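You operate a simulated robot arm through the tools that you are given. There is no shell and no other tool. Be economical: measure what you need, move in short steps, check, and stop when the job is done.

You run a simulated robot arm. Do the job below in one go: nothing can be reset, and whatever is moved stays where it is left.

JOB
Put things in order on the trailer bed. At the end: the blue catch cup from the trailer bed stands where the green felt pad stood; the blue foam block from the trailer bed stands on top of the grey lunch tin; the blue seam clip from the trailer bed stands where the blue foam block stood; the green felt pad stands where the blue seam clip stood; the brown wax dabber is on the teal lunch box; whatever was shut is shut again. Leave all else as you found it, and nothing knocked over.

The check looks at the end state, three seconds after you hand in, the way a careful person would. Anything else that was tipped, shoved, dropped, spilled or broken makes it a failure.

ROBOT AND FRAMES
A 7-joint arm with a two-finger parallel gripper, fixed in place. Base frame: the origin is at the foot of the arm, x ahead of it, y to its left, z up; the work surface is at about z = 0. Lengths are in m, angles in rad, forces in N, time in s.
With the tool pointing down near the work surface it reaches from about 0.22 to 0.58 m from the base axis. Its first joint turns from -1.152 to 1.152 rad. Payload 2.5 kg.
The TCP is the grasp point between the finger pads, 0.023 m short of the fingertips. In the tool frame z runs along the fingers and y along their closing line. Largest opening 0.094 m; finger width 0.038, thickness 0.01; the body of the gripper, 0.054 by 0.096 m, starts 0.039 m behind the TCP.
Orientation is told as [roll, pitch, yaw] about the base's x, y, z axes, in that order, counted from this pose: with the fingers straight down and closing along the base's y, the tool's x points along the base's -x, its y along +y and its z along -z.

CONTROLS
- The arm moves only by the tool send_rows. Its arguments are lists of equal length, an entry for each row: "dp": the shift along the base's x, y, z in mm, a list of three; "rotation": the turn, a rotation vector about the base's x, y, z in rad, a list of three; "claw": the opening, from 0 (shut) to 1 (fully open). In form: {"dp": [[x, y, z], ...], "rotation": [[ax, ay, az], ...], "claw": [claw, ...]}. A call has 1 to 12 rows; each row is the pose to reach, as a shift and turn from the pose commanded when the call began. A row lasts 0.2 s, in which the tool goes at most 0.05 m and 0.15 rad; a call with a longer step from one row to the next is refused whole, and so is a gripper value outside its range. Where a pose cannot be reached the arm comes as near as it can. A force on the tool above 40 N (or 10 N above the force at the start of the call, whichever is more), or a blocked arm, ends the call early, and 0.2 s more pass. The fingers move at their own pace (about 0.108 m/s each) and stop on an object; they squeeze with about 20 N. The grip force told is the motor's: it shows also when the fingers shut on nothing. Time passes only in rows, and 0.2 s behind the last, so rows that repeat a pose let the fingers close. The reply holds the time, the measured pose of the TCP, the force on the tool along the base axes, the opening and the grip force, in the units named above and with some noise, with the torque about the TCP (base axes, N m) and any sound that the robot's microphone picked up, and new pictures: "show" is both (left out), scene, wrist or none.
- Cameras (640 x 400 px; columns grow to the right, rows downward): "scene" is fixed at [0.1277, -0.4091, 0.5252]; the picture's right is [0.84, -0.55, 0.00], its down [-0.38, -0.58, -0.72] and it looks along [0.39, 0.60, -0.69] (base axes); focal length 237 px, centre (320, 200). "wrist" rides on the gripper at [0.086, 0.016, -0.075] in the tool frame; the picture's right is [-0.18, 0.98, 0.00], its down [-0.58, -0.11, -0.81] and it looks along [-0.79, -0.15, 0.59] (tool axes); focal length 243 px, centre (320, 200). There is no depth. A picture from a camera that has moved, and an enlarged one, comes with that camera's place and axes in the base frame and with its lens. The place of the scene camera against the robot may be out by one fixed shift of up to 0.018 m in any direction.
- zoom(camera, box): a new picture of the part [left, top, right, bottom] of that camera's present view, enlarged. The clock stands still meanwhile.
- close_job(): hands the job in; it is judged then, once.

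Work in short steps. Places have to be worked out from the pictures, the camera data and where the tool is seen: move nearer, look again, correct. Check each grasp and each placing, and mend what went wrong. You have 120 turns and 200 pictures in all, those below and enlarged ones among them. Open the gripper and draw the arm clear of the work before you hand the job in, unless the task says otherwise; then end with one line.

The tools are called after ">>>" as a command line: name --argument value ..., lists and objects as JSON in quotes. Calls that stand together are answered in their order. send_rows: Moves the arm, as the interface text tells. Its arguments: {"type":"object","properties":{"dp":{"type":"array"},"rotation":{"type":"array"},"claw":{"type":"array"},"show":{"type":"string","enum":["both","scene","wrist","none"]}},"required":["dp","rotation","claw"]} The other tools are called the same way: zoom (camera, box) takes an enlarged picture of a part of a camera's view; close_job () hands the job in.

At the start:

```text
time: 0.0
eef_pos: [0.3929, -0.0159, 0.3221]
tool_rot: [0.0, 0.0, 0.0]
force: [-0.3, 0.1, -1.1]
ft_torque: [0.01, 0.02, -0.04]
width: 0.0939
gripper_force: 0.1
```

scene: 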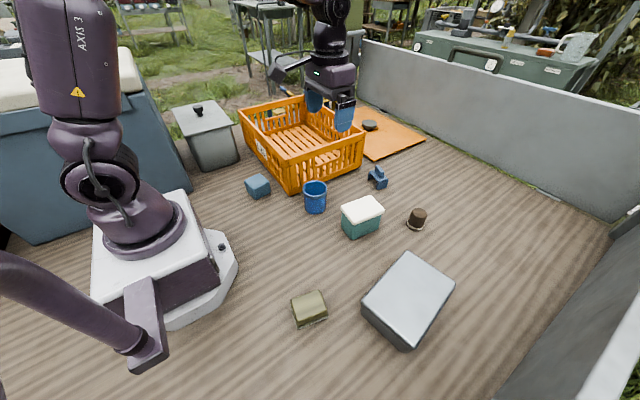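
wrist: 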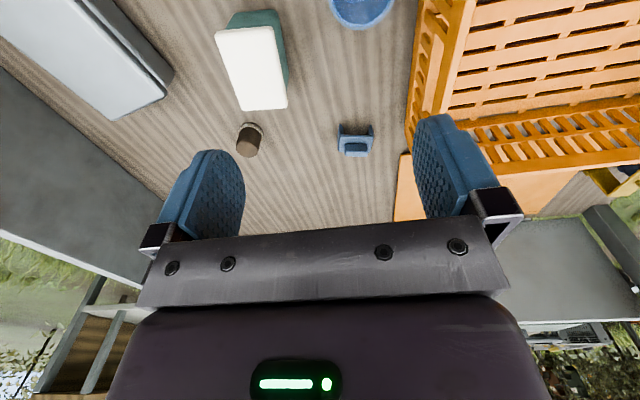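

I'll start by looking closely at the scene for object identities.

>>> zoom --camera "scene" --box '[220, 80, 460, 230]'

>>> zoom --camera "scene" --box '[240, 200, 480, 350]'

>>> zoom --camera "scene" --box '[150, 80, 310, 210]'

```text
2.67 times, centred on (340, 155) of scene
camera zoom: at [0.1277, -0.4091, 0.5252], right [0.84, -0.55, 0.0], down [-0.38, -0.58, -0.72], along [0.39, 0.6, -0.69], focal length 632 px, centre (267, 320)
```

zoom: 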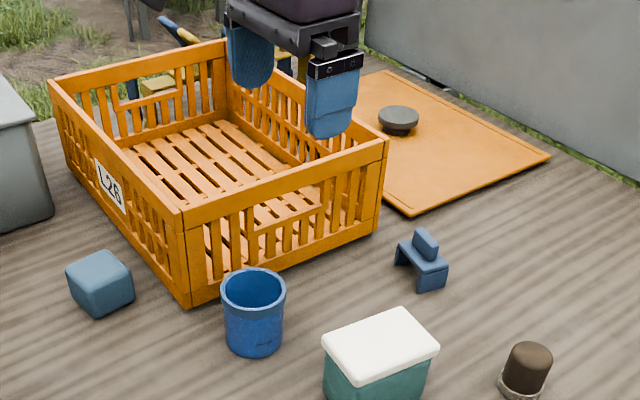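

```text
2.67 times, centred on (360, 275) of scene
camera zoom: at [0.1277, -0.4091, 0.5252], right [0.84, -0.55, 0.0], down [-0.38, -0.58, -0.72], along [0.39, 0.6, -0.69], focal length 632 px, centre (213, 0)
```

zoom: 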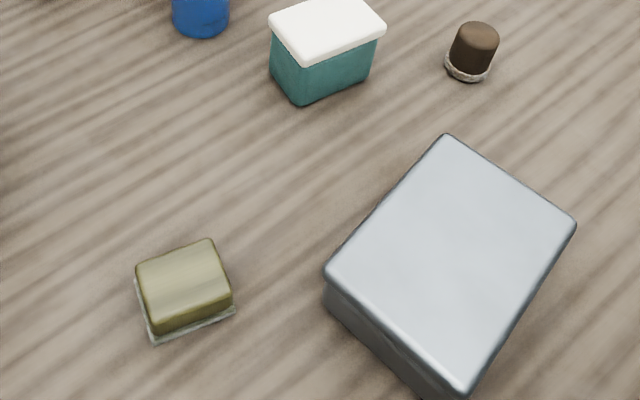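

```text
3.08 times, centred on (230, 145) of scene
camera zoom: at [0.1277, -0.4091, 0.5252], right [0.84, -0.55, 0.0], down [-0.38, -0.58, -0.72], along [0.39, 0.6, -0.69], focal length 730 px, centre (597, 369)
```

zoom: 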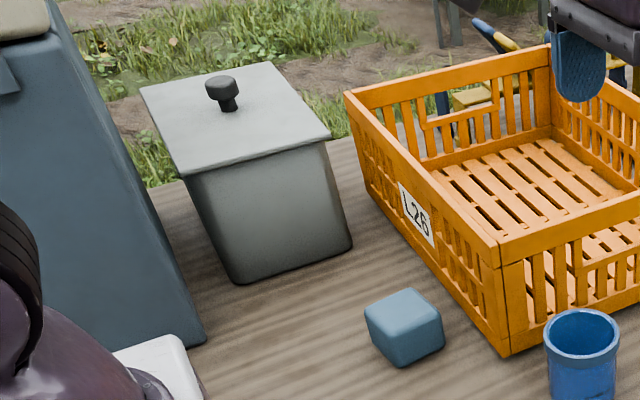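

Estimated places: foam block ≈(0.28,0.20), cup ≈(0.40,0.04), clip ≈(0.635,0.01), dabber ≈(0.595,-0.19), teal box ≈(0.465,-0.10), tin ≈(0.41,-0.31), pad ≈(0.22,-0.23). The order is block→tin, clip→block spot, pad→clip spot, cup→pad spot, with no temporary place needed. I'll hover near the block first.

>>> send_rows --dp '[[-20, 36, -20], [-40, 72, -40], [-60, 108, -60], [-80, 144, -80], [-100, 180, -100], [-115, 216, -130], [-115, 216, -160]]' --rotation '[[0, 0, 0], [0, 0, 0], [0, 0, 0], [0, 0, 0], [0, 0, 0], [0, 0, 0], [0, 0, 0]]' --claw '[1, 1, 1, 1, 1, 1, 1]'

```text
time: 1.6
eef_pos: [0.2766, 0.202, 0.1624]
tool_rot: [0.0, 0.001, -0.002]
force: [0.2, 0.1, -0.6]
ft_torque: [0.0, 0.02, -0.03]
width: 0.0941
gripper_force: 0.0
camera wrist: at [0.1907, 0.2176, 0.2366], right [0.19, 0.98, 0.0], down [0.58, -0.11, 0.81], along [0.79, -0.15, -0.59], focal length 243 px, centre (320, 200)
```

scene: 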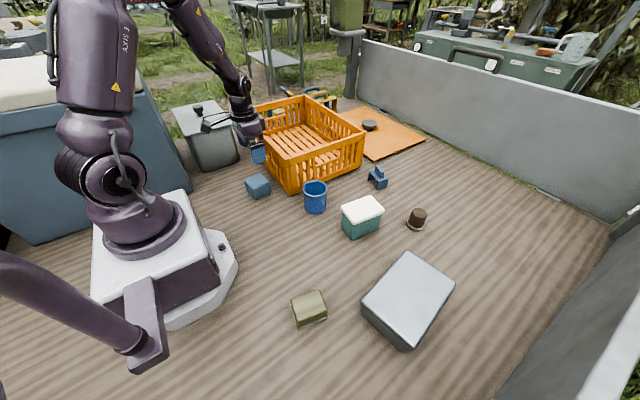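
wrist: 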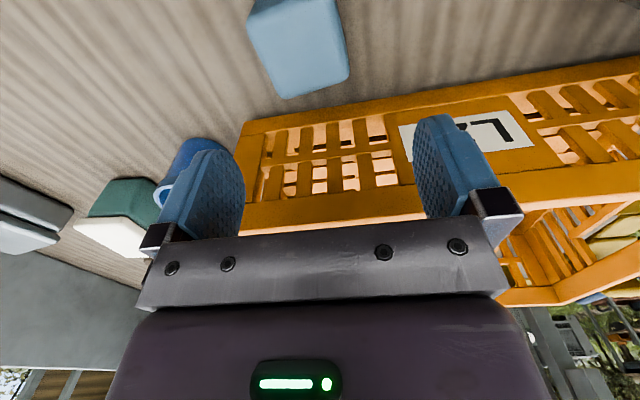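

Block is in view; enlarging to measure its corners.

>>> zoom --camera "wrist" --box '[220, 0, 380, 100]'

>>> zoom --camera "scene" --box '[230, 165, 290, 205]'

```text
4.00 times, centred on (300, 50) of wrist
camera zoom: at [0.1907, 0.2176, 0.2366], right [0.19, 0.98, 0.0], down [0.58, -0.11, 0.81], along [0.79, -0.15, -0.59], focal length 970 px, centre (400, 800)
```

zoom: 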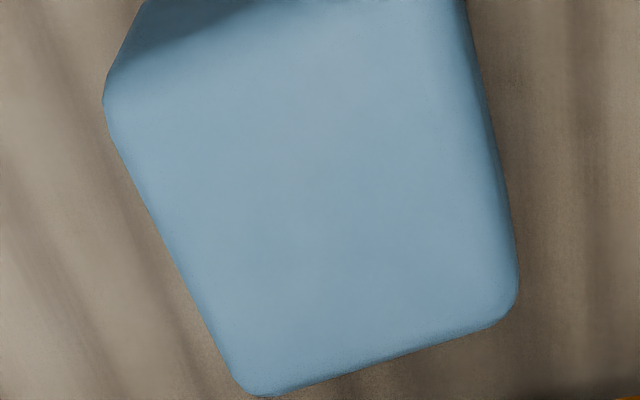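

```text
10.00 times, centred on (260, 185) of scene
camera zoom: at [0.1277, -0.4091, 0.5252], right [0.84, -0.55, 0.0], down [-0.38, -0.58, -0.72], along [0.39, 0.6, -0.69], focal length 2372 px, centre (920, 350)
```

zoom: 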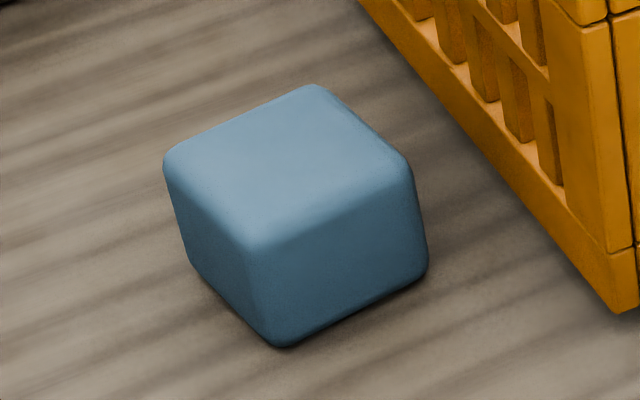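

Block's top centre ≈(0.269,0.190), about 0.057 square, turned ≈+0.135 rad. I align over it and drop part of the way to check.

>>> send_rows --dp '[[-9, -10, 0], [-9, -10, -40], [-9, -10, -75]]' --rotation '[[0, 0, 0.135], [0, 0, 0.135], [0, 0, 0.135]]' --claw '[1, 1, 1]'

```text
time: 2.4
eef_pos: [0.27, 0.1911, 0.0878]
tool_rot: [0.0, 0.0, 0.133]
force: [0.0, 0.5, 0.3]
ft_torque: [-0.02, 0.02, 0.0]
width: 0.0938
gripper_force: 0.0
camera wrist: at [0.1824, 0.1953, 0.1611], right [0.05, 1.0, 0.0], down [0.59, -0.03, 0.81], along [0.81, -0.04, -0.59], focal length 243 px, centre (320, 200)
```

scene: 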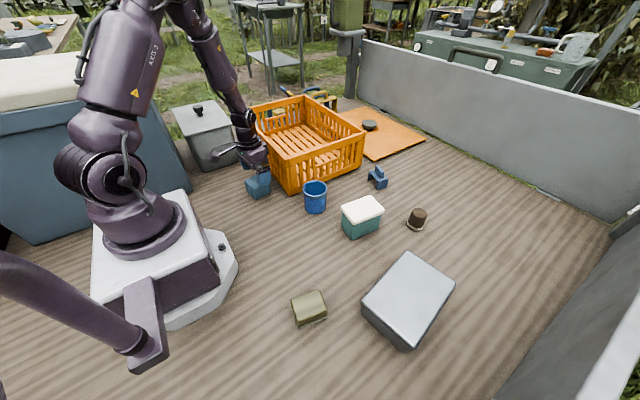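
wrist: 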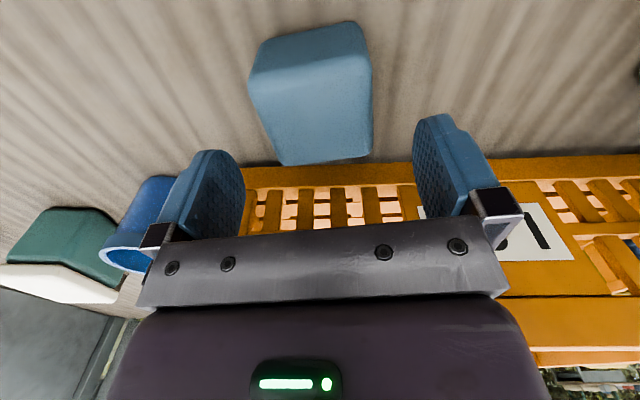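

Centred within a few mm. Lower to z≈0.03 and close.

>>> send_rows --dp '[[-2, -1, -30], [-2, -1, -57], [-2, -1, -57], [-2, -1, -57], [-2, -1, -57]]' --rotation '[[0, 0, -0.02], [0, 0, -0.02], [0, 0, -0.02], [0, 0, -0.02], [0, 0, -0.02]]' --claw '[1, 1, 0, 0, 0]'

```text
time: 3.6
eef_pos: [0.267, 0.1902, 0.0283]
tool_rot: [0.001, 0.0, 0.117]
force: [0.2, -0.3, -1.0]
ft_torque: [-0.01, 0.01, 0.04]
width: 0.0615
gripper_force: 20.1
camera wrist: at [0.179, 0.195, 0.1038], right [0.07, 1.0, 0.0], down [0.59, -0.04, 0.81], along [0.8, -0.06, -0.59], focal length 243 px, centre (320, 200)
```

scene: 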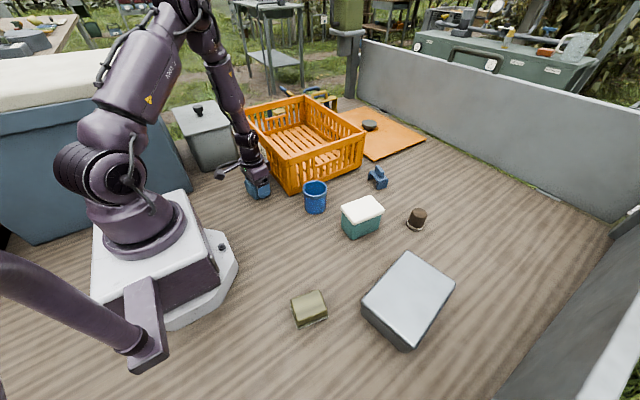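
wrist: 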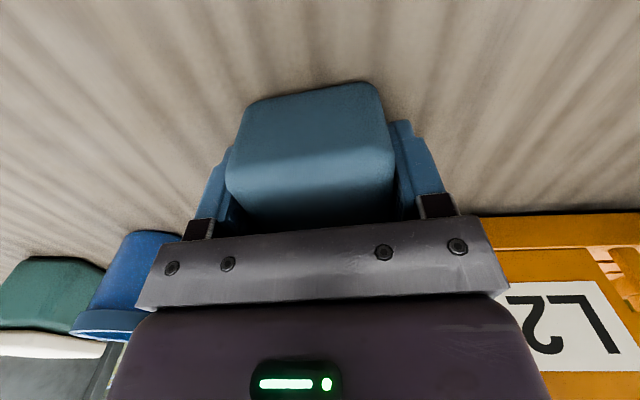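

Held (width 61.5 mm). Lift straight up, then traverse toward the tin at z≈0.21.

>>> send_rows --dp '[[0, 0, 30], [0, 0, 70], [0, 0, 115], [0, 0, 160], [0, 0, 190]]' --rotation '[[0, 0, 0], [0, 0, 0], [0, 0, 0], [0, 0, 0], [0, 0, 0]]' --claw '[0, 0, 0, 0, 0]' --show "scene"

>>> send_rows --dp '[[10, -42, 0], [20, -84, 0], [30, -126, 0], [40, -168, 0], [50, -210, 0], [60, -252, 0], [70, -294, 0], [80, -336, 0], [90, -378, 0], [100, -420, 0], [110, -440, 0]]' --rotation '[[0, 0, -0.1], [0, 0, -0.2], [0, 0, -0.3], [0, 0, -0.4], [0, 0, -0.5], [0, 0, -0.6], [0, 0, -0.7], [0, 0, -0.7], [0, 0, -0.7], [0, 0, -0.7], [0, 0, -0.7]]' --claw '[0, 0, 0, 0, 0, 0, 0, 0, 0, 0, 0]'

```text
time: 4.8
eef_pos: [0.2683, 0.1877, 0.2197]
tool_rot: [0.001, 0.002, 0.113]
force: [-0.4, -0.9, -0.3]
ft_torque: [-0.01, 0.0, -0.04]
width: 0.0
gripper_force: 19.8
```

scene: 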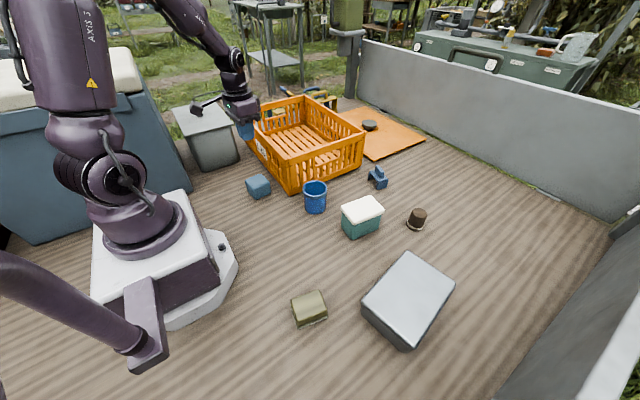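

```text
time: 7.2
eef_pos: [0.3772, -0.249, 0.2186]
tool_rot: [0.0, 0.001, -0.585]
force: [-0.4, 0.3, 0.1]
ft_torque: [0.0, 0.03, 0.01]
width: 0.0001
gripper_force: 20.0
camera wrist: at [0.3146, -0.1887, 0.2929], right [0.7, 0.72, 0.0], down [0.43, -0.41, 0.81], along [0.58, -0.56, -0.59], focal length 243 px, centre (320, 200)
```

scene: 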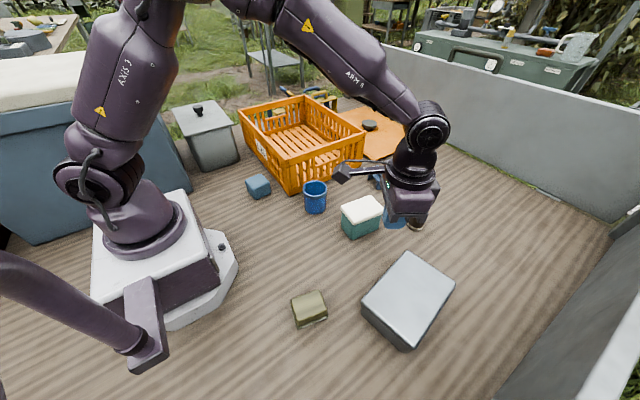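
wrist: 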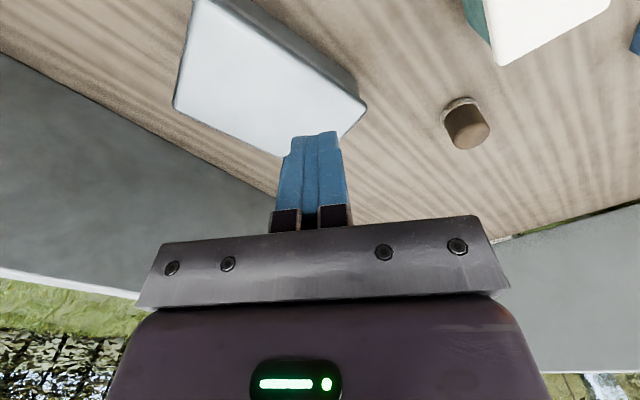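

The fingers shut on nothing: the block slipped out during the fast lift and stayed behind. I check how it stands now (and use this view to measure tin/dabber).

>>> zoom --camera "scene" --box '[230, 165, 290, 205]'

>>> zoom --camera "wrist" --box '[400, 60, 560, 160]'

>>> zoom --camera "scene" --box '[275, 270, 355, 340]'

```text
10.00 times, centred on (260, 185) of scene
camera zoom: at [0.1277, -0.4091, 0.5252], right [0.84, -0.55, 0.0], down [-0.38, -0.58, -0.72], along [0.39, 0.6, -0.69], focal length 2372 px, centre (920, 350)
```

zoom: 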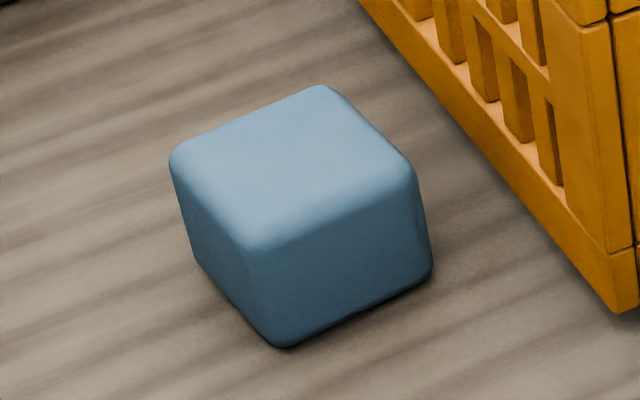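

```text
4.00 times, centred on (480, 110) of wrist
camera zoom: at [0.3146, -0.1887, 0.2929], right [0.7, 0.72, 0.0], down [0.43, -0.41, 0.81], along [0.58, -0.56, -0.59], focal length 970 px, centre (-320, 560)
```

zoom: 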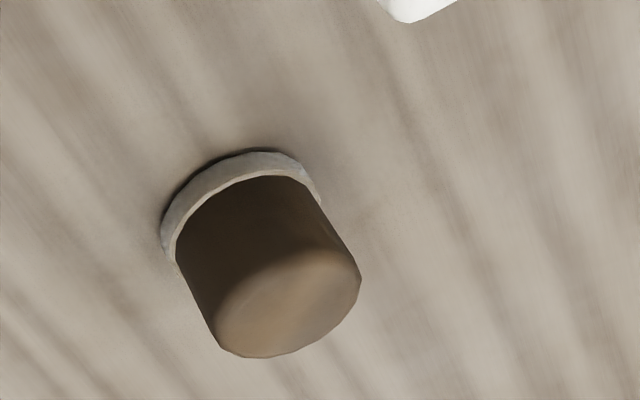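

```text
5.71 times, centred on (315, 305) of scene
camera zoom: at [0.1277, -0.4091, 0.5252], right [0.84, -0.55, 0.0], down [-0.38, -0.58, -0.72], along [0.39, 0.6, -0.69], focal length 1355 px, centre (349, -400)
```

zoom: 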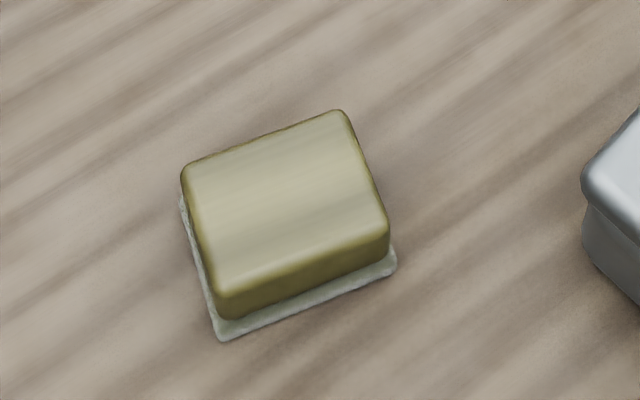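

Block is upright and shifted only ~2 mm. Return above it and re-grasp, lifting gently this time.

>>> send_rows --dp '[[-10, 42, 0], [-20, 84, 0], [-30, 126, 0], [-40, 168, 0], [-50, 210, 0], [-60, 252, 0], [-70, 294, 0], [-80, 336, 0], [-90, 378, 0], [-100, 420, 0], [-110, 440, 0], [-110, 440, -45]]' --rotation '[[0, 0, 0.1], [0, 0, 0.2], [0, 0, 0.3], [0, 0, 0.4], [0, 0, 0.5], [0, 0, 0.6], [0, 0, 0.7], [0, 0, 0.7], [0, 0, 0.7], [0, 0, 0.7], [0, 0, 0.7], [0, 0, 0.7]]' --claw '[0, 1, 1, 1, 1, 1, 1, 1, 1, 1, 1, 1]' --show "none"

>>> send_rows --dp '[[0, 0, -45], [0, 0, -90]]' --rotation '[[0, 0, 0], [0, 0, 0]]' --claw '[1, 1]' --show "wrist"

```text
time: 9.8
eef_pos: [0.2657, 0.1913, 0.173]
tool_rot: [0.001, 0.0, 0.113]
force: [0.0, -0.1, 0.7]
ft_torque: [-0.03, -0.02, 0.0]
width: 0.094
gripper_force: 0.0
```

```text
time: 10.4
eef_pos: [0.2637, 0.1899, 0.0847]
tool_rot: [0.001, -0.002, 0.116]
force: [-1.0, -0.3, -0.6]
ft_torque: [0.01, 0.02, 0.01]
width: 0.0941
gripper_force: 0.0
camera wrist: at [0.1769, 0.1953, 0.1582], right [0.07, 1.0, 0.0], down [0.59, -0.04, 0.81], along [0.8, -0.06, -0.59], focal length 243 px, centre (320, 200)
```

wrist: 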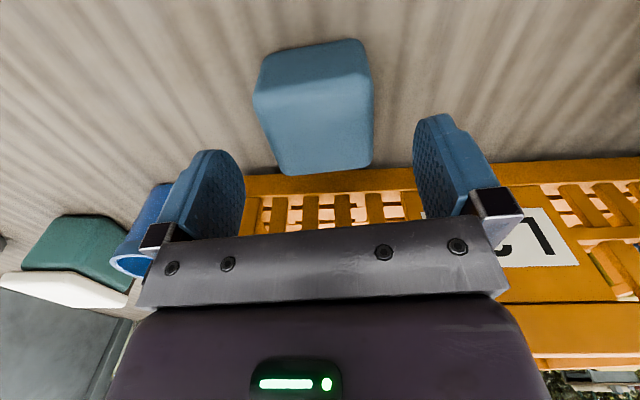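

Block centre ≈(0.267,0.188). Lower, grip with a longer squeeze, lift only slowly and check the width.

>>> send_rows --dp '[[1, -1, -30], [1, -1, -58], [1, -1, -60], [1, -1, -60], [1, -1, -60], [1, -1, -60], [1, -1, -57], [1, -1, -52], [1, -1, -47], [1, -1, -42]]' --rotation '[[0, 0, 0], [0, 0, 0], [0, 0, 0], [0, 0, 0], [0, 0, 0], [0, 0, 0], [0, 0, 0], [0, 0, 0], [0, 0, 0], [0, 0, 0]]' --claw '[1, 1, 0, 0, 0, 0, 0, 0, 0, 0]' --show "both"

```text
time: 12.6
eef_pos: [0.269, 0.188, 0.0428]
tool_rot: [0.001, 0.0, 0.114]
force: [-0.6, -0.3, -1.2]
ft_torque: [0.01, 0.0, -0.03]
width: 0.0615
gripper_force: 20.2
camera wrist: at [0.1806, 0.1946, 0.1159], right [0.07, 1.0, 0.0], down [0.59, -0.04, 0.81], along [0.8, -0.06, -0.59], focal length 243 px, centre (320, 200)
```

scene: 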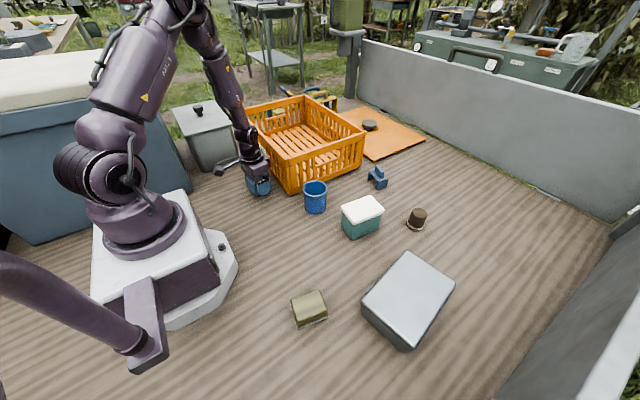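
wrist: 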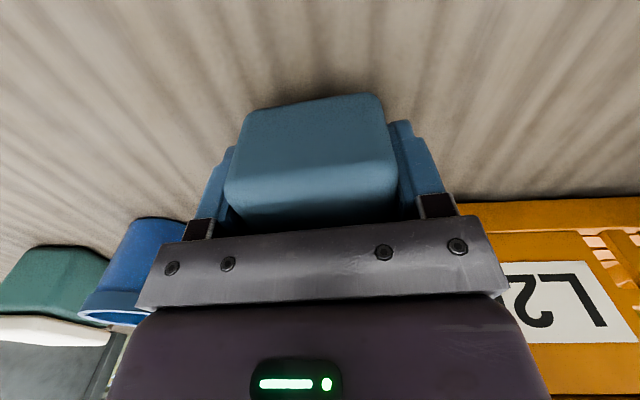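

Width still 61.5 mm. Continue a slow lift and compare whether the block rides with the fingers.

>>> send_rows --dp '[[0, 0, 5], [0, 0, 10], [0, 0, 15], [0, 0, 20], [0, 0, 25], [0, 0, 30], [0, 0, 35], [0, 0, 40]]' --rotation '[[0, 0, 0], [0, 0, 0], [0, 0, 0], [0, 0, 0], [0, 0, 0], [0, 0, 0], [0, 0, 0], [0, 0, 0]]' --claw '[0, 0, 0, 0, 0, 0, 0, 0]' --show "wrist"

>>> zoom --camera "scene" --box '[210, 125, 310, 205]'

```text
time: 14.4
eef_pos: [0.2672, 0.1884, 0.0828]
tool_rot: [0.002, 0.0, 0.115]
force: [-0.4, 0.5, -0.5]
ft_torque: [0.02, 0.0, -0.03]
width: 0.0614
gripper_force: 20.8
camera wrist: at [0.1803, 0.1941, 0.1564], right [0.07, 1.0, 0.0], down [0.59, -0.04, 0.81], along [0.8, -0.06, -0.59], focal length 243 px, centre (320, 200)
```

wrist: 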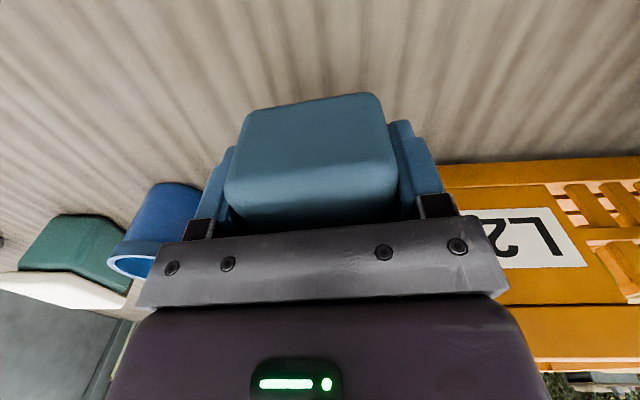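

```text
5.00 times, centred on (260, 165) of scene
camera zoom: at [0.1277, -0.4091, 0.5252], right [0.84, -0.55, 0.0], down [-0.38, -0.58, -0.72], along [0.39, 0.6, -0.69], focal length 1186 px, centre (620, 375)
```

zoom: 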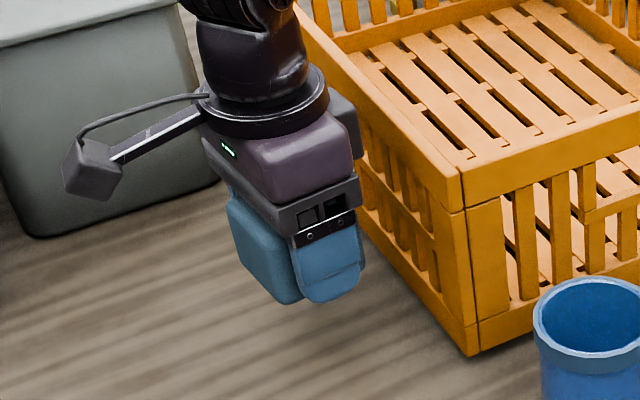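

Block rides with the fingers. Lift further gently and carry it toward the tin at moderate speed.

>>> send_rows --dp '[[0, 0, 6], [0, 0, 16], [0, 0, 28], [0, 0, 40], [0, -5, 52], [2, -14, 64], [5, -28, 76], [8, -44, 86], [12, -60, 92], [16, -78, 96], [20, -96, 98], [24, -112, 98]]' --rotation '[[0, 0, 0], [0, 0, 0], [0, 0, 0], [0, 0, 0], [0, 0, 0], [0, 0, 0], [0, 0, 0], [0, 0, 0], [0, 0, 0], [0, 0, 0], [0, 0, 0], [0, 0, 0]]' --claw '[0, 0, 0, 0, 0, 0, 0, 0, 0, 0, 0, 0]' --show "none"

>>> send_rows --dp '[[2, -10, 0], [6, -30, 0], [12, -58, 0], [18, -90, 0], [24, -122, 0], [32, -156, 0], [42, -190, 0], [52, -224, 0], [62, -258, 0], [74, -290, 0], [84, -316, 0], [88, -330, 0]]' --rotation '[[0, 0, 0], [0, 0, 0], [0, 0, 0], [0, 0, 0], [0, 0, 0], [0, 0, 0], [0, 0, 0], [0, 0, 0], [0, 0, 0], [0, 0, 0.03], [0, 0, 0.06], [0, 0, 0.06]]' --claw '[0, 0, 0, 0, 0, 0, 0, 0, 0, 0, 0, 0]'

```text
time: 17.0
eef_pos: [0.2915, 0.0753, 0.1794]
tool_rot: [0.001, 0.0, 0.115]
force: [-0.1, -0.8, -0.2]
ft_torque: [0.0, -0.05, 0.0]
width: 0.0619
gripper_force: 20.2
```

```text
time: 19.6
eef_pos: [0.3787, -0.2529, 0.181]
tool_rot: [0.001, 0.0, 0.173]
force: [0.0, 0.4, -0.3]
ft_torque: [0.0, -0.01, -0.01]
width: 0.0616
gripper_force: 20.4
camera wrist: at [0.2917, -0.2526, 0.255], right [0.01, 1.0, 0.0], down [0.59, -0.01, 0.81], along [0.81, -0.01, -0.59], focal length 243 px, centre (320, 200)
```

scene: 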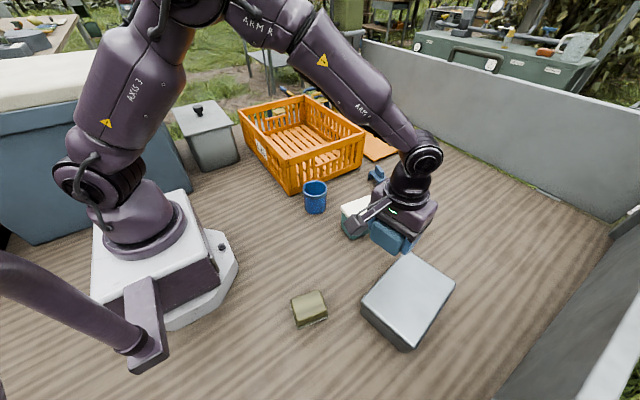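
wrist: 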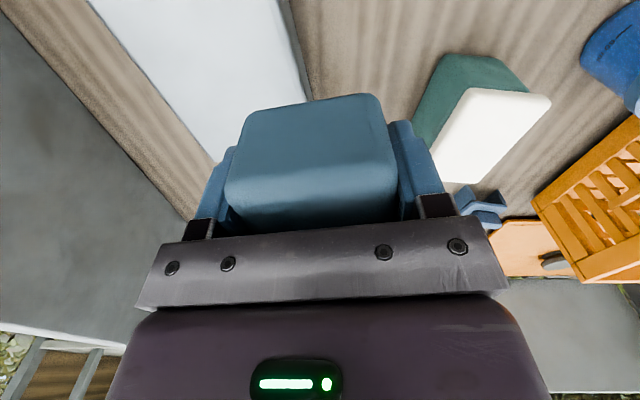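

Tin's centre line at x=0.39 is y≈−0.331. Move over it and lower toward z≈0.085.

>>> send_rows --dp '[[2, -12, 0], [5, -32, 0], [8, -54, 0], [11, -72, 0], [11, -78, 0], [11, -78, -15], [11, -78, -35], [11, -78, -55], [11, -78, -75], [11, -78, -90], [11, -78, -96]]' --rotation '[[0, 0, 0.02], [0, 0, 0.02], [0, 0, 0.02], [0, 0, 0.02], [0, 0, 0.02], [0, 0, 0.02], [0, 0, 0.02], [0, 0, 0.02], [0, 0, 0.02], [0, 0, 0.02], [0, 0, 0.02]]' --claw '[0, 0, 0, 0, 0, 0, 0, 0, 0, 0, 0]'

>>> zoom --camera "scene" --box '[330, 200, 490, 360]'

```text
time: 22.0
eef_pos: [0.3921, -0.3324, 0.0926]
tool_rot: [-0.003, -0.001, 0.195]
force: [-0.5, 0.3, 4.9]
ft_torque: [0.16, 0.05, 0.07]
width: 0.0614
gripper_force: 19.7
stopped in row 11: the force on the tool passed its limit at 50 N (the readings are from after the stop); the commanded pose is now the measured one
camera wrist: at [0.3038, -0.3336, 0.1654], right [-0.01, 1.0, 0.0], down [0.59, 0.01, 0.81], along [0.81, 0.01, -0.59], focal length 243 px, centre (320, 200)
```

scene: 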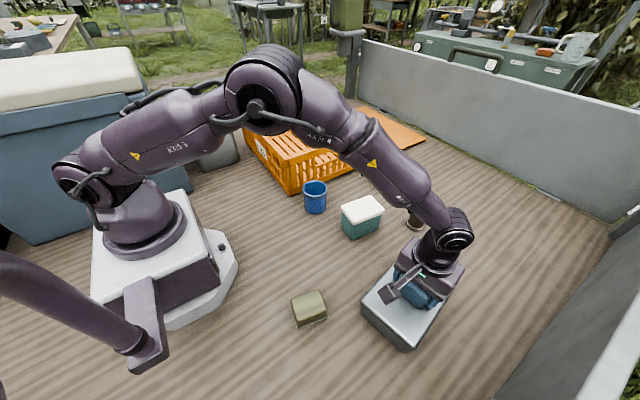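
wrist: 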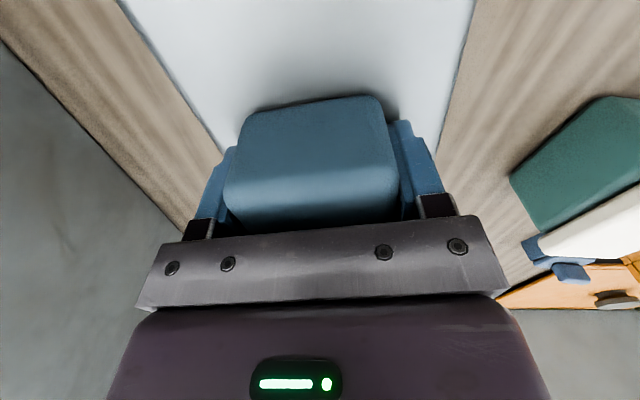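

```text
2.50 times, centred on (410, 280) of scene
camera zoom: at [0.1277, -0.4091, 0.5253], right [0.84, -0.55, 0.0], down [-0.38, -0.58, -0.72], along [0.39, 0.6, -0.69], focal length 593 px, centre (95, 0)
```

zoom: 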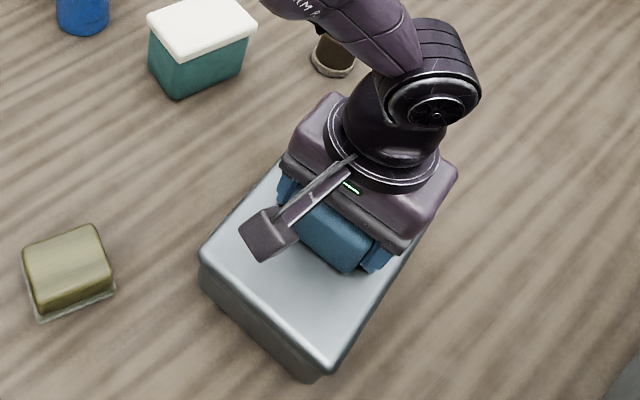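

Contact at TCP z=0.093, so the tin's top is ≈0.067; block sits centred on it. Release and rise straight up.

>>> send_rows --dp '[[0, 0, 0], [0, 0, 0], [0, 0, 0], [0, 0, 15], [0, 0, 45], [0, 0, 90], [0, 0, 130]]' --rotation '[[0, 0, 0], [0, 0, 0], [0, 0, 0], [0, 0, 0], [0, 0, 0], [0, 0, 0], [0, 0, 0]]' --claw '[0.85, 0.85, 0.9, 0.9, 0.9, 0.9, 0.9]'

```text
time: 23.6
eef_pos: [0.3919, -0.3331, 0.2228]
tool_rot: [-0.001, 0.0, 0.195]
force: [-0.5, 0.8, 0.4]
ft_torque: [0.02, 0.02, -0.01]
width: 0.0849
gripper_force: 0.2
camera wrist: at [0.3044, -0.333, 0.2965], right [-0.01, 1.0, 0.0], down [0.59, 0.01, 0.81], along [0.81, 0.01, -0.59], focal length 243 px, centre (320, 200)
```

scene: 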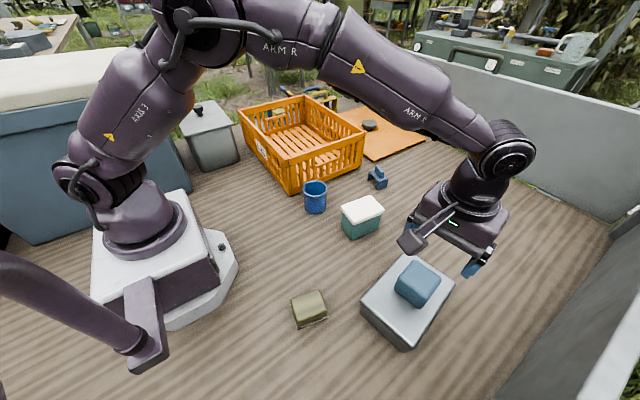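
wrist: 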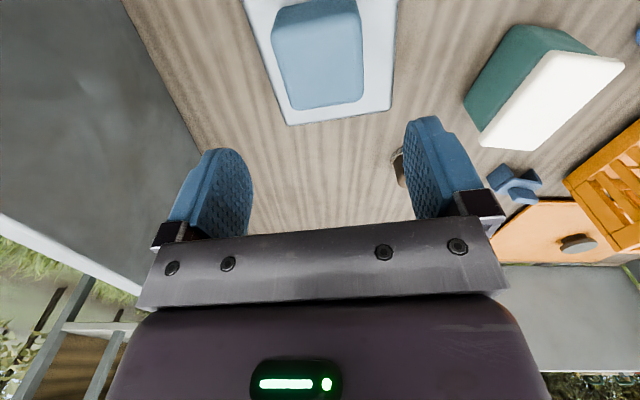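

Block stands well on the tin. Next the dabber, ≈(0.589,-0.187), height ≈0.05; I approach from the radial direction and test reach.

>>> send_rows --dp '[[25, 25, 0], [55, 50, 0], [85, 80, -10], [115, 105, -20], [140, 125, -40], [165, 140, -60]]' --rotation '[[0, 0, -0.1], [0, 0, -0.2], [0, 0, -0.3], [0, 0, -0.4], [0, 0, -0.5], [0, 0, -0.5]]' --claw '[1, 1, 1, 1, 1, 1]'

```text
time: 25.0
eef_pos: [0.5571, -0.1911, 0.1593]
tool_rot: [-0.003, -0.004, -0.309]
force: [0.0, -0.1, -0.5]
ft_torque: [-0.03, -0.03, 0.01]
width: 0.0938
gripper_force: 0.0
camera wrist: at [0.479, -0.1499, 0.233], right [0.47, 0.88, 0.0], down [0.52, -0.28, 0.81], along [0.71, -0.38, -0.59], focal length 243 px, centre (320, 200)
```

scene: 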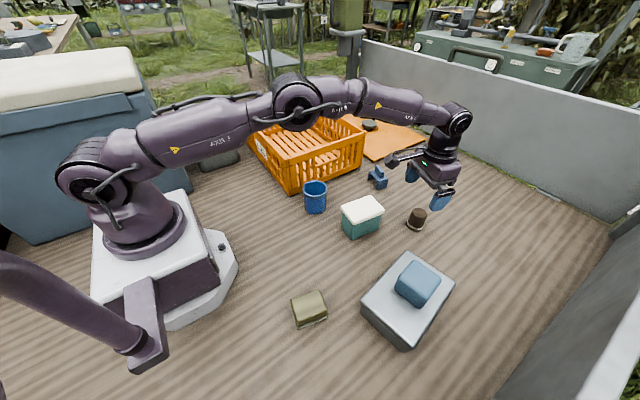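
wrist: 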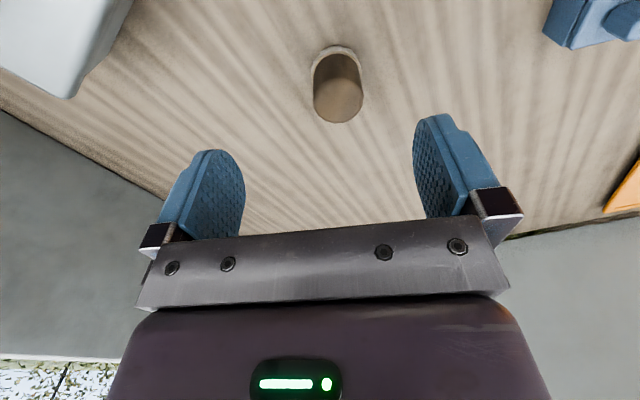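

Vertical reach ends about here and the dabber is at ≈(0.585,-0.188), so I need a slight outward tilt. I set yaw 0.2 (keeps the camera arm clear of the teal box), then tilt.

>>> send_rows --dp '[[-5, 0, 0], [-8, 0, 0], [-10, 0, 0], [-10, 0, 0]]' --rotation '[[0, 0, 0.14], [0, 0, 0.28], [0, 0, 0.42], [0, 0, 0.509]]' --claw '[1, 1, 1, 1]' --show "none"

>>> send_rows --dp '[[5, 0, -10], [15, 2, -30], [28, 2, -60]]' --rotation '[[0.022, -0.108, 0], [0.044, -0.216, 0], [0.05, -0.245, 0]]' --claw '[1, 1, 1]'

```text
time: 26.0
eef_pos: [0.5475, -0.194, 0.1597]
tool_rot: [-0.001, -0.003, 0.207]
force: [-0.8, 1.4, -0.3]
ft_torque: [0.01, 0.02, -0.01]
width: 0.0939
gripper_force: 0.1
```

```text
time: 26.8
eef_pos: [0.5771, -0.1907, 0.1006]
tool_rot: [-0.004, -0.253, 0.203]
force: [-0.4, 0.8, -0.2]
ft_torque: [-0.01, -0.01, -0.03]
width: 0.0942
gripper_force: 0.0
camera wrist: at [0.4732, -0.1959, 0.1509], right [-0.02, 1.0, 0.04], down [0.37, -0.03, 0.93], along [0.93, 0.04, -0.37], focal length 243 px, centre (320, 200)
```

scene: 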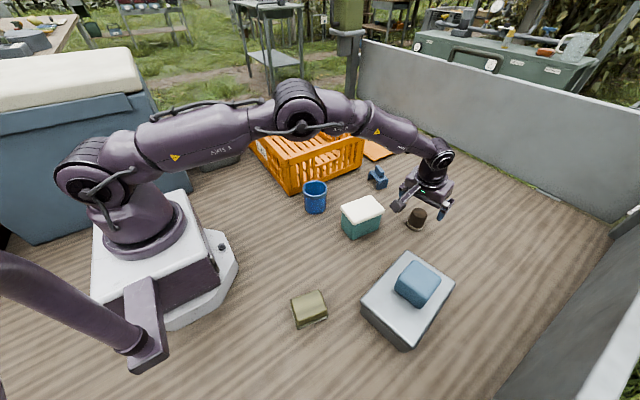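
wrist: 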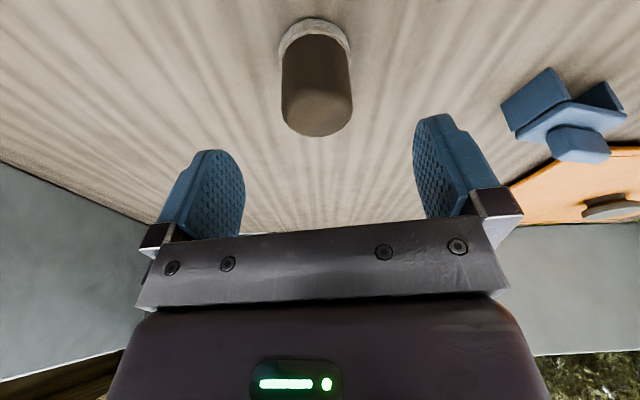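

Dabber at ≈(0.590,-0.190) with r≈21 mm; tilted pose is reached. Lower around it to z≈0.035 and grip with a long squeeze.

>>> send_rows --dp '[[13, 1, -20], [13, 1, -45], [13, 1, -65], [13, 1, -65], [13, 1, -65], [13, 1, -65], [13, 1, -65]]' --rotation '[[0, 0, 0], [0, 0, 0], [0, 0, 0], [0, 0, 0], [0, 0, 0], [0, 0, 0], [0, 0, 0]]' --claw '[1, 1, 1, 0, 0, 0, 0]'

>>> zoom --camera "scene" --box '[330, 160, 490, 260]'

```text
time: 28.4
eef_pos: [0.5866, -0.1913, 0.0363]
tool_rot: [-0.003, -0.252, 0.204]
force: [0.9, -0.2, -0.4]
ft_torque: [0.01, -0.01, 0.03]
width: 0.0444
gripper_force: 19.8
camera wrist: at [0.484, -0.1959, 0.0858], right [-0.02, 1.0, 0.04], down [0.38, -0.03, 0.93], along [0.93, 0.04, -0.37], focal length 243 px, centre (320, 200)
```

scene: 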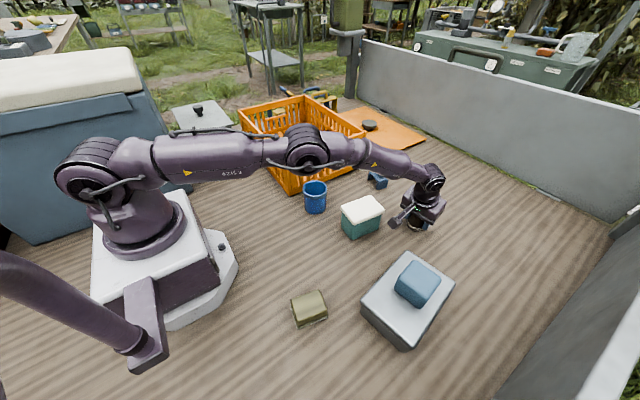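
wrist: 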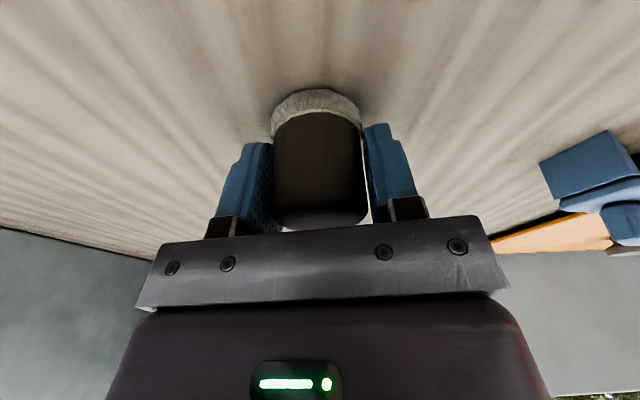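

```text
4.00 times, centred on (410, 210) of scene
camera zoom: at [0.1277, -0.4091, 0.5252], right [0.84, -0.55, 0.0], down [-0.38, -0.58, -0.72], along [0.39, 0.6, -0.69], focal length 949 px, centre (-40, 160)
```

zoom: 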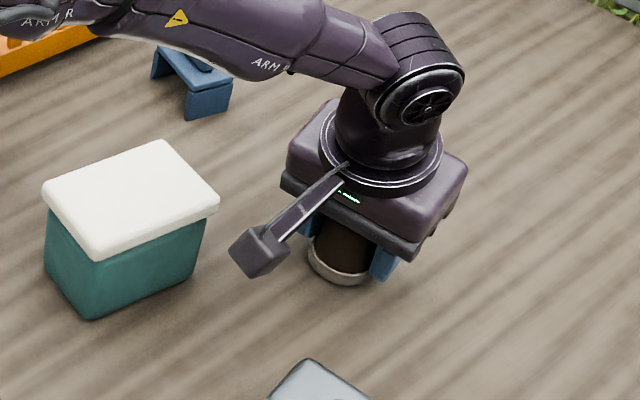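

Gripped at 44 mm. Slow lift, then look.

>>> send_rows --dp '[[0, 0, 4], [0, 0, 10], [0, 0, 18], [0, 0, 28], [0, 0, 40], [0, 0, 52], [0, 0, 64], [0, 0, 78], [0, 0, 92], [0, 0, 104], [0, 0, 110]]' --rotation '[[0, 0, 0], [0, 0, 0], [0, 0, 0], [0, 0, 0], [0, 0, 0], [0, 0, 0], [0, 0, 0], [0, 0, 0], [0, 0, 0], [0, 0, 0], [0, 0, 0]]' --claw '[0, 0, 0, 0, 0, 0, 0, 0, 0, 0, 0]'

```text
time: 30.8
eef_pos: [0.5871, -0.1917, 0.147]
tool_rot: [-0.004, -0.255, 0.204]
force: [-0.4, -0.4, -0.4]
ft_torque: [0.0, 0.01, -0.01]
width: 0.0448
gripper_force: 20.4
camera wrist: at [0.4844, -0.1955, 0.1973], right [-0.02, 1.0, 0.04], down [0.38, -0.03, 0.93], along [0.93, 0.04, -0.37], focal length 243 px, centre (320, 200)
```

scene: 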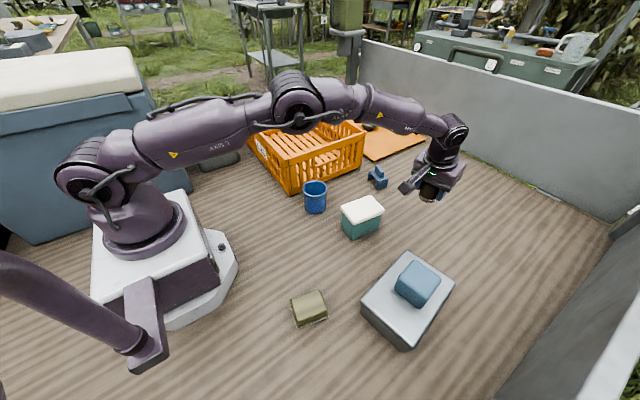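
wrist: 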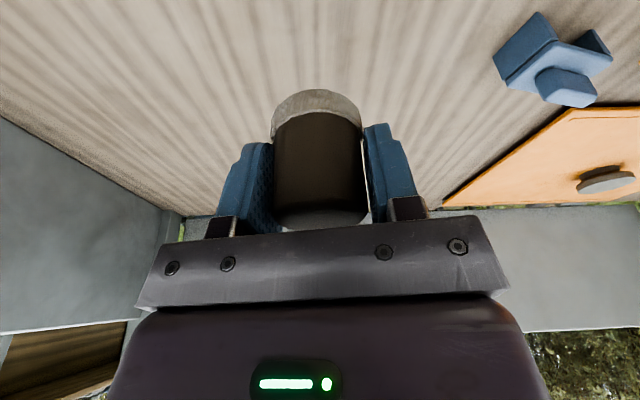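

Dabber held upright. Teal lid centre ≈(0.455,-0.104). Carry it over at z≈0.147 and inspect.

>>> send_rows --dp '[[-5, 4, 0], [-18, 12, 0], [-36, 24, 0], [-54, 36, 0], [-72, 48, 0], [-90, 60, 0], [-108, 72, 0], [-124, 83, 0], [-132, 88, 0], [-132, 88, -6], [-132, 88, -12]]' --rotation '[[0, 0, 0], [0, 0, 0], [0, 0, 0], [0, 0, 0], [0, 0, 0], [0, 0, 0], [0, 0, 0], [0, 0, 0], [0, 0, 0], [0, 0, 0], [0, 0, 0]]' --claw '[0, 0, 0, 0, 0, 0, 0, 0, 0, 0, 0]' --show "wrist"

>>> zoom --camera "scene" --box '[310, 160, 430, 250]'

```text
time: 33.2
eef_pos: [0.4559, -0.1006, 0.1345]
tool_rot: [-0.004, -0.254, 0.204]
force: [-0.6, -0.5, -0.8]
ft_torque: [0.01, -0.02, 0.01]
width: 0.0446
gripper_force: 20.3
camera wrist: at [0.3526, -0.1053, 0.1846], right [-0.02, 1.0, 0.04], down [0.37, -0.03, 0.93], along [0.93, 0.04, -0.37], focal length 243 px, centre (320, 200)
```

wrist: 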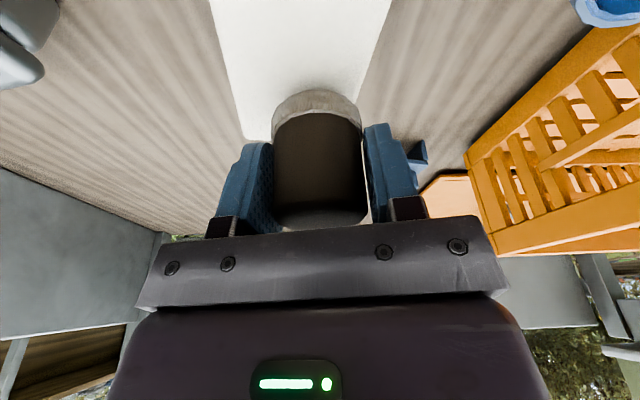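

```text
4.44 times, centred on (370, 205) of scene
camera zoom: at [0.1277, -0.4091, 0.5252], right [0.84, -0.55, 0.0], down [-0.38, -0.58, -0.72], along [0.39, 0.6, -0.69], focal length 1054 px, centre (98, 178)
```

zoom: 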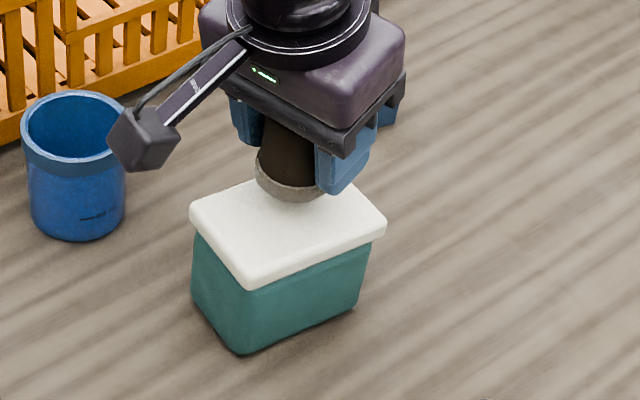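

Alignment looks good (lid top ≈0.07). Lower 22 mm with a 3 mm y correction, then look.

>>> send_rows --dp '[[0, -3, -4], [0, -3, -9], [0, -3, -14], [0, -3, -18], [0, -3, -22]]' --rotation '[[0, 0, 0], [0, 0, 0], [0, 0, 0], [0, 0, 0], [0, 0, 0]]' --claw '[0, 0, 0, 0, 0]' --show "none"

>>> zoom --camera "scene" --box '[330, 170, 410, 240]'

```text
time: 34.4
eef_pos: [0.458, -0.1048, 0.1139]
tool_rot: [-0.006, -0.257, 0.204]
force: [3.3, -1.0, 21.6]
ft_torque: [0.0, -0.02, 0.01]
width: 0.0448
gripper_force: 20.2
```

```text
5.71 times, centred on (370, 205) of scene
camera zoom: at [0.1276, -0.4091, 0.5253], right [0.84, -0.55, 0.0], down [-0.38, -0.58, -0.72], along [0.39, 0.6, -0.69], focal length 1355 px, centre (34, 171)
```

zoom: 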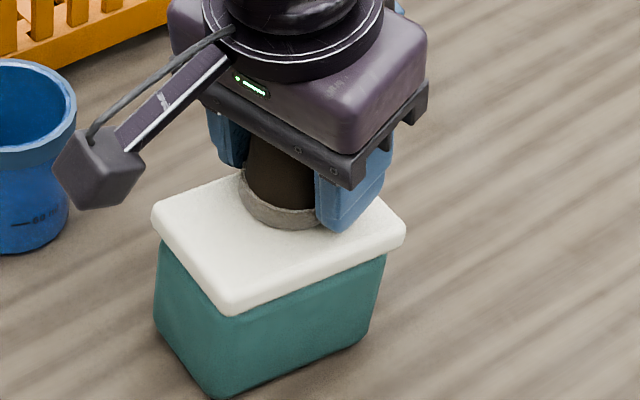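

Contact already (lid top ≈0.077), dabber slightly toward the rear. Raise a little, shift by (-5,-9) mm, and lower gently.

>>> send_rows --dp '[[0, 0, 3], [0, 0, 8], [-3, -5, 8], [-5, -9, 8], [-5, -9, 5], [-5, -9, 3]]' --rotation '[[0, 0, 0], [0, 0, 0], [0, 0, 0], [0, 0, 0], [0, 0, 0], [0, 0, 0]]' --claw '[0, 0, 0, 0, 0, 0]' --show "none"

>>> zoom --camera "scene" --box '[330, 170, 410, 240]'

```text
time: 35.8
eef_pos: [0.4495, -0.113, 0.1138]
tool_rot: [-0.003, -0.252, 0.203]
force: [-0.8, -0.4, -0.8]
ft_torque: [0.01, -0.04, 0.03]
width: 0.0444
gripper_force: 20.3
```

```text
5.71 times, centred on (370, 205) of scene
camera zoom: at [0.1277, -0.4091, 0.5252], right [0.84, -0.55, 0.0], down [-0.38, -0.58, -0.72], along [0.39, 0.6, -0.69], focal length 1355 px, centre (34, 171)
```

zoom: 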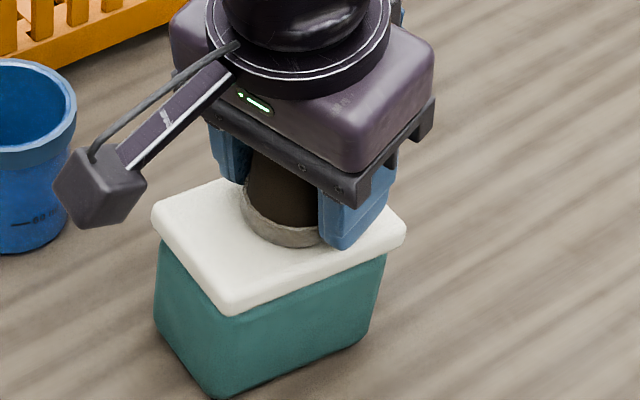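

Centred now. Lower by 2 mm and release if contact shows.

>>> send_rows --dp '[[0, 0, -1], [0, 0, -2]]' --rotation '[[0, 0, 0], [0, 0, 0]]' --claw '[0, 0]' --show "none"

```text
time: 36.4
eef_pos: [0.4518, -0.1139, 0.1145]
tool_rot: [-0.004, -0.256, 0.204]
force: [-5.6, 0.5, 12.9]
ft_torque: [-0.02, 0.09, 0.01]
width: 0.0445
gripper_force: 19.8
```

Contact at 13 N; release gently and retreat along the tool axis.

>>> send_rows --dp '[[0, 0, 0], [0, 0, 0], [0, 0, 0], [-4, -1, 15], [-11, -2, 45], [-22, -4, 90]]' --rotation '[[0, 0, 0], [0, 0, 0], [0, 0, 0], [0, 0, 0], [0, 0, 0], [0, 0, 0]]' --claw '[0.6, 0.8, 0.8, 0.8, 0.8, 0.8]'

>>> zoom --camera "scene" --box '[330, 170, 410, 240]'

```text
time: 37.8
eef_pos: [0.4296, -0.1176, 0.2031]
tool_rot: [-0.003, -0.25, 0.204]
force: [0.7, 0.2, 0.3]
ft_torque: [-0.04, 0.01, 0.02]
width: 0.0753
gripper_force: 0.0
camera wrist: at [0.3253, -0.1224, 0.2517], right [-0.02, 1.0, 0.04], down [0.38, -0.03, 0.93], along [0.93, 0.04, -0.38], focal length 243 px, centre (320, 200)
```

scene: 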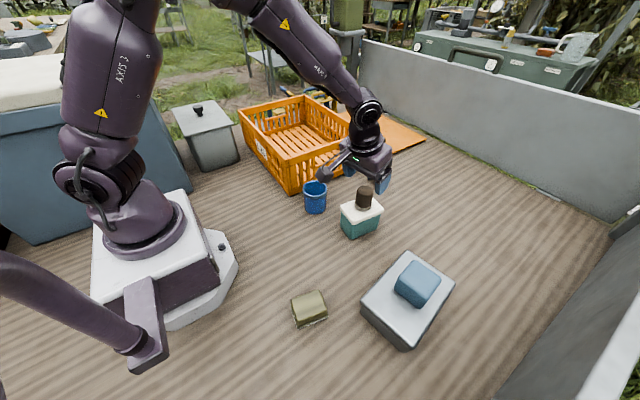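
wrist: 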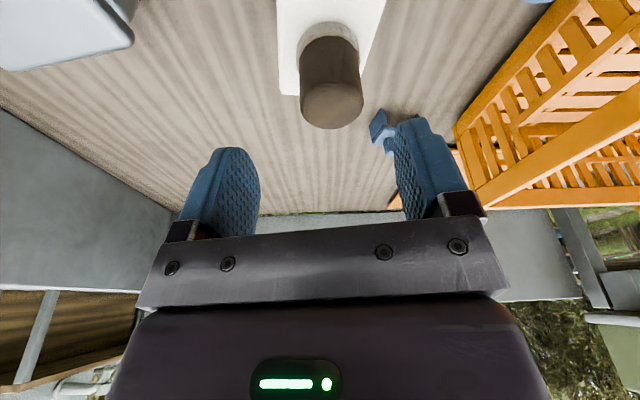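

```text
5.71 times, centred on (370, 205) of scene
camera zoom: at [0.1278, -0.4091, 0.5252], right [0.84, -0.55, 0.0], down [-0.38, -0.58, -0.72], along [0.39, 0.6, -0.69], focal length 1355 px, centre (34, 171)
```

zoom: 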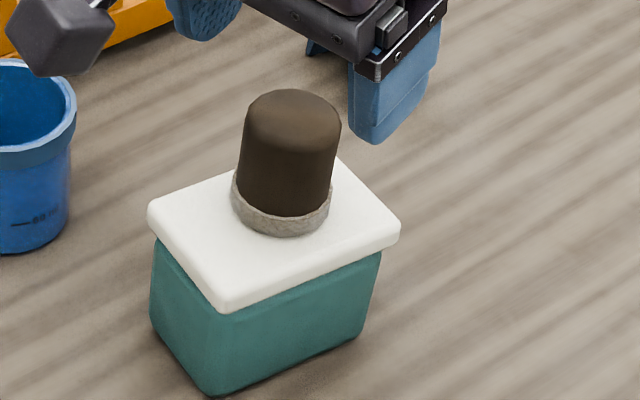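

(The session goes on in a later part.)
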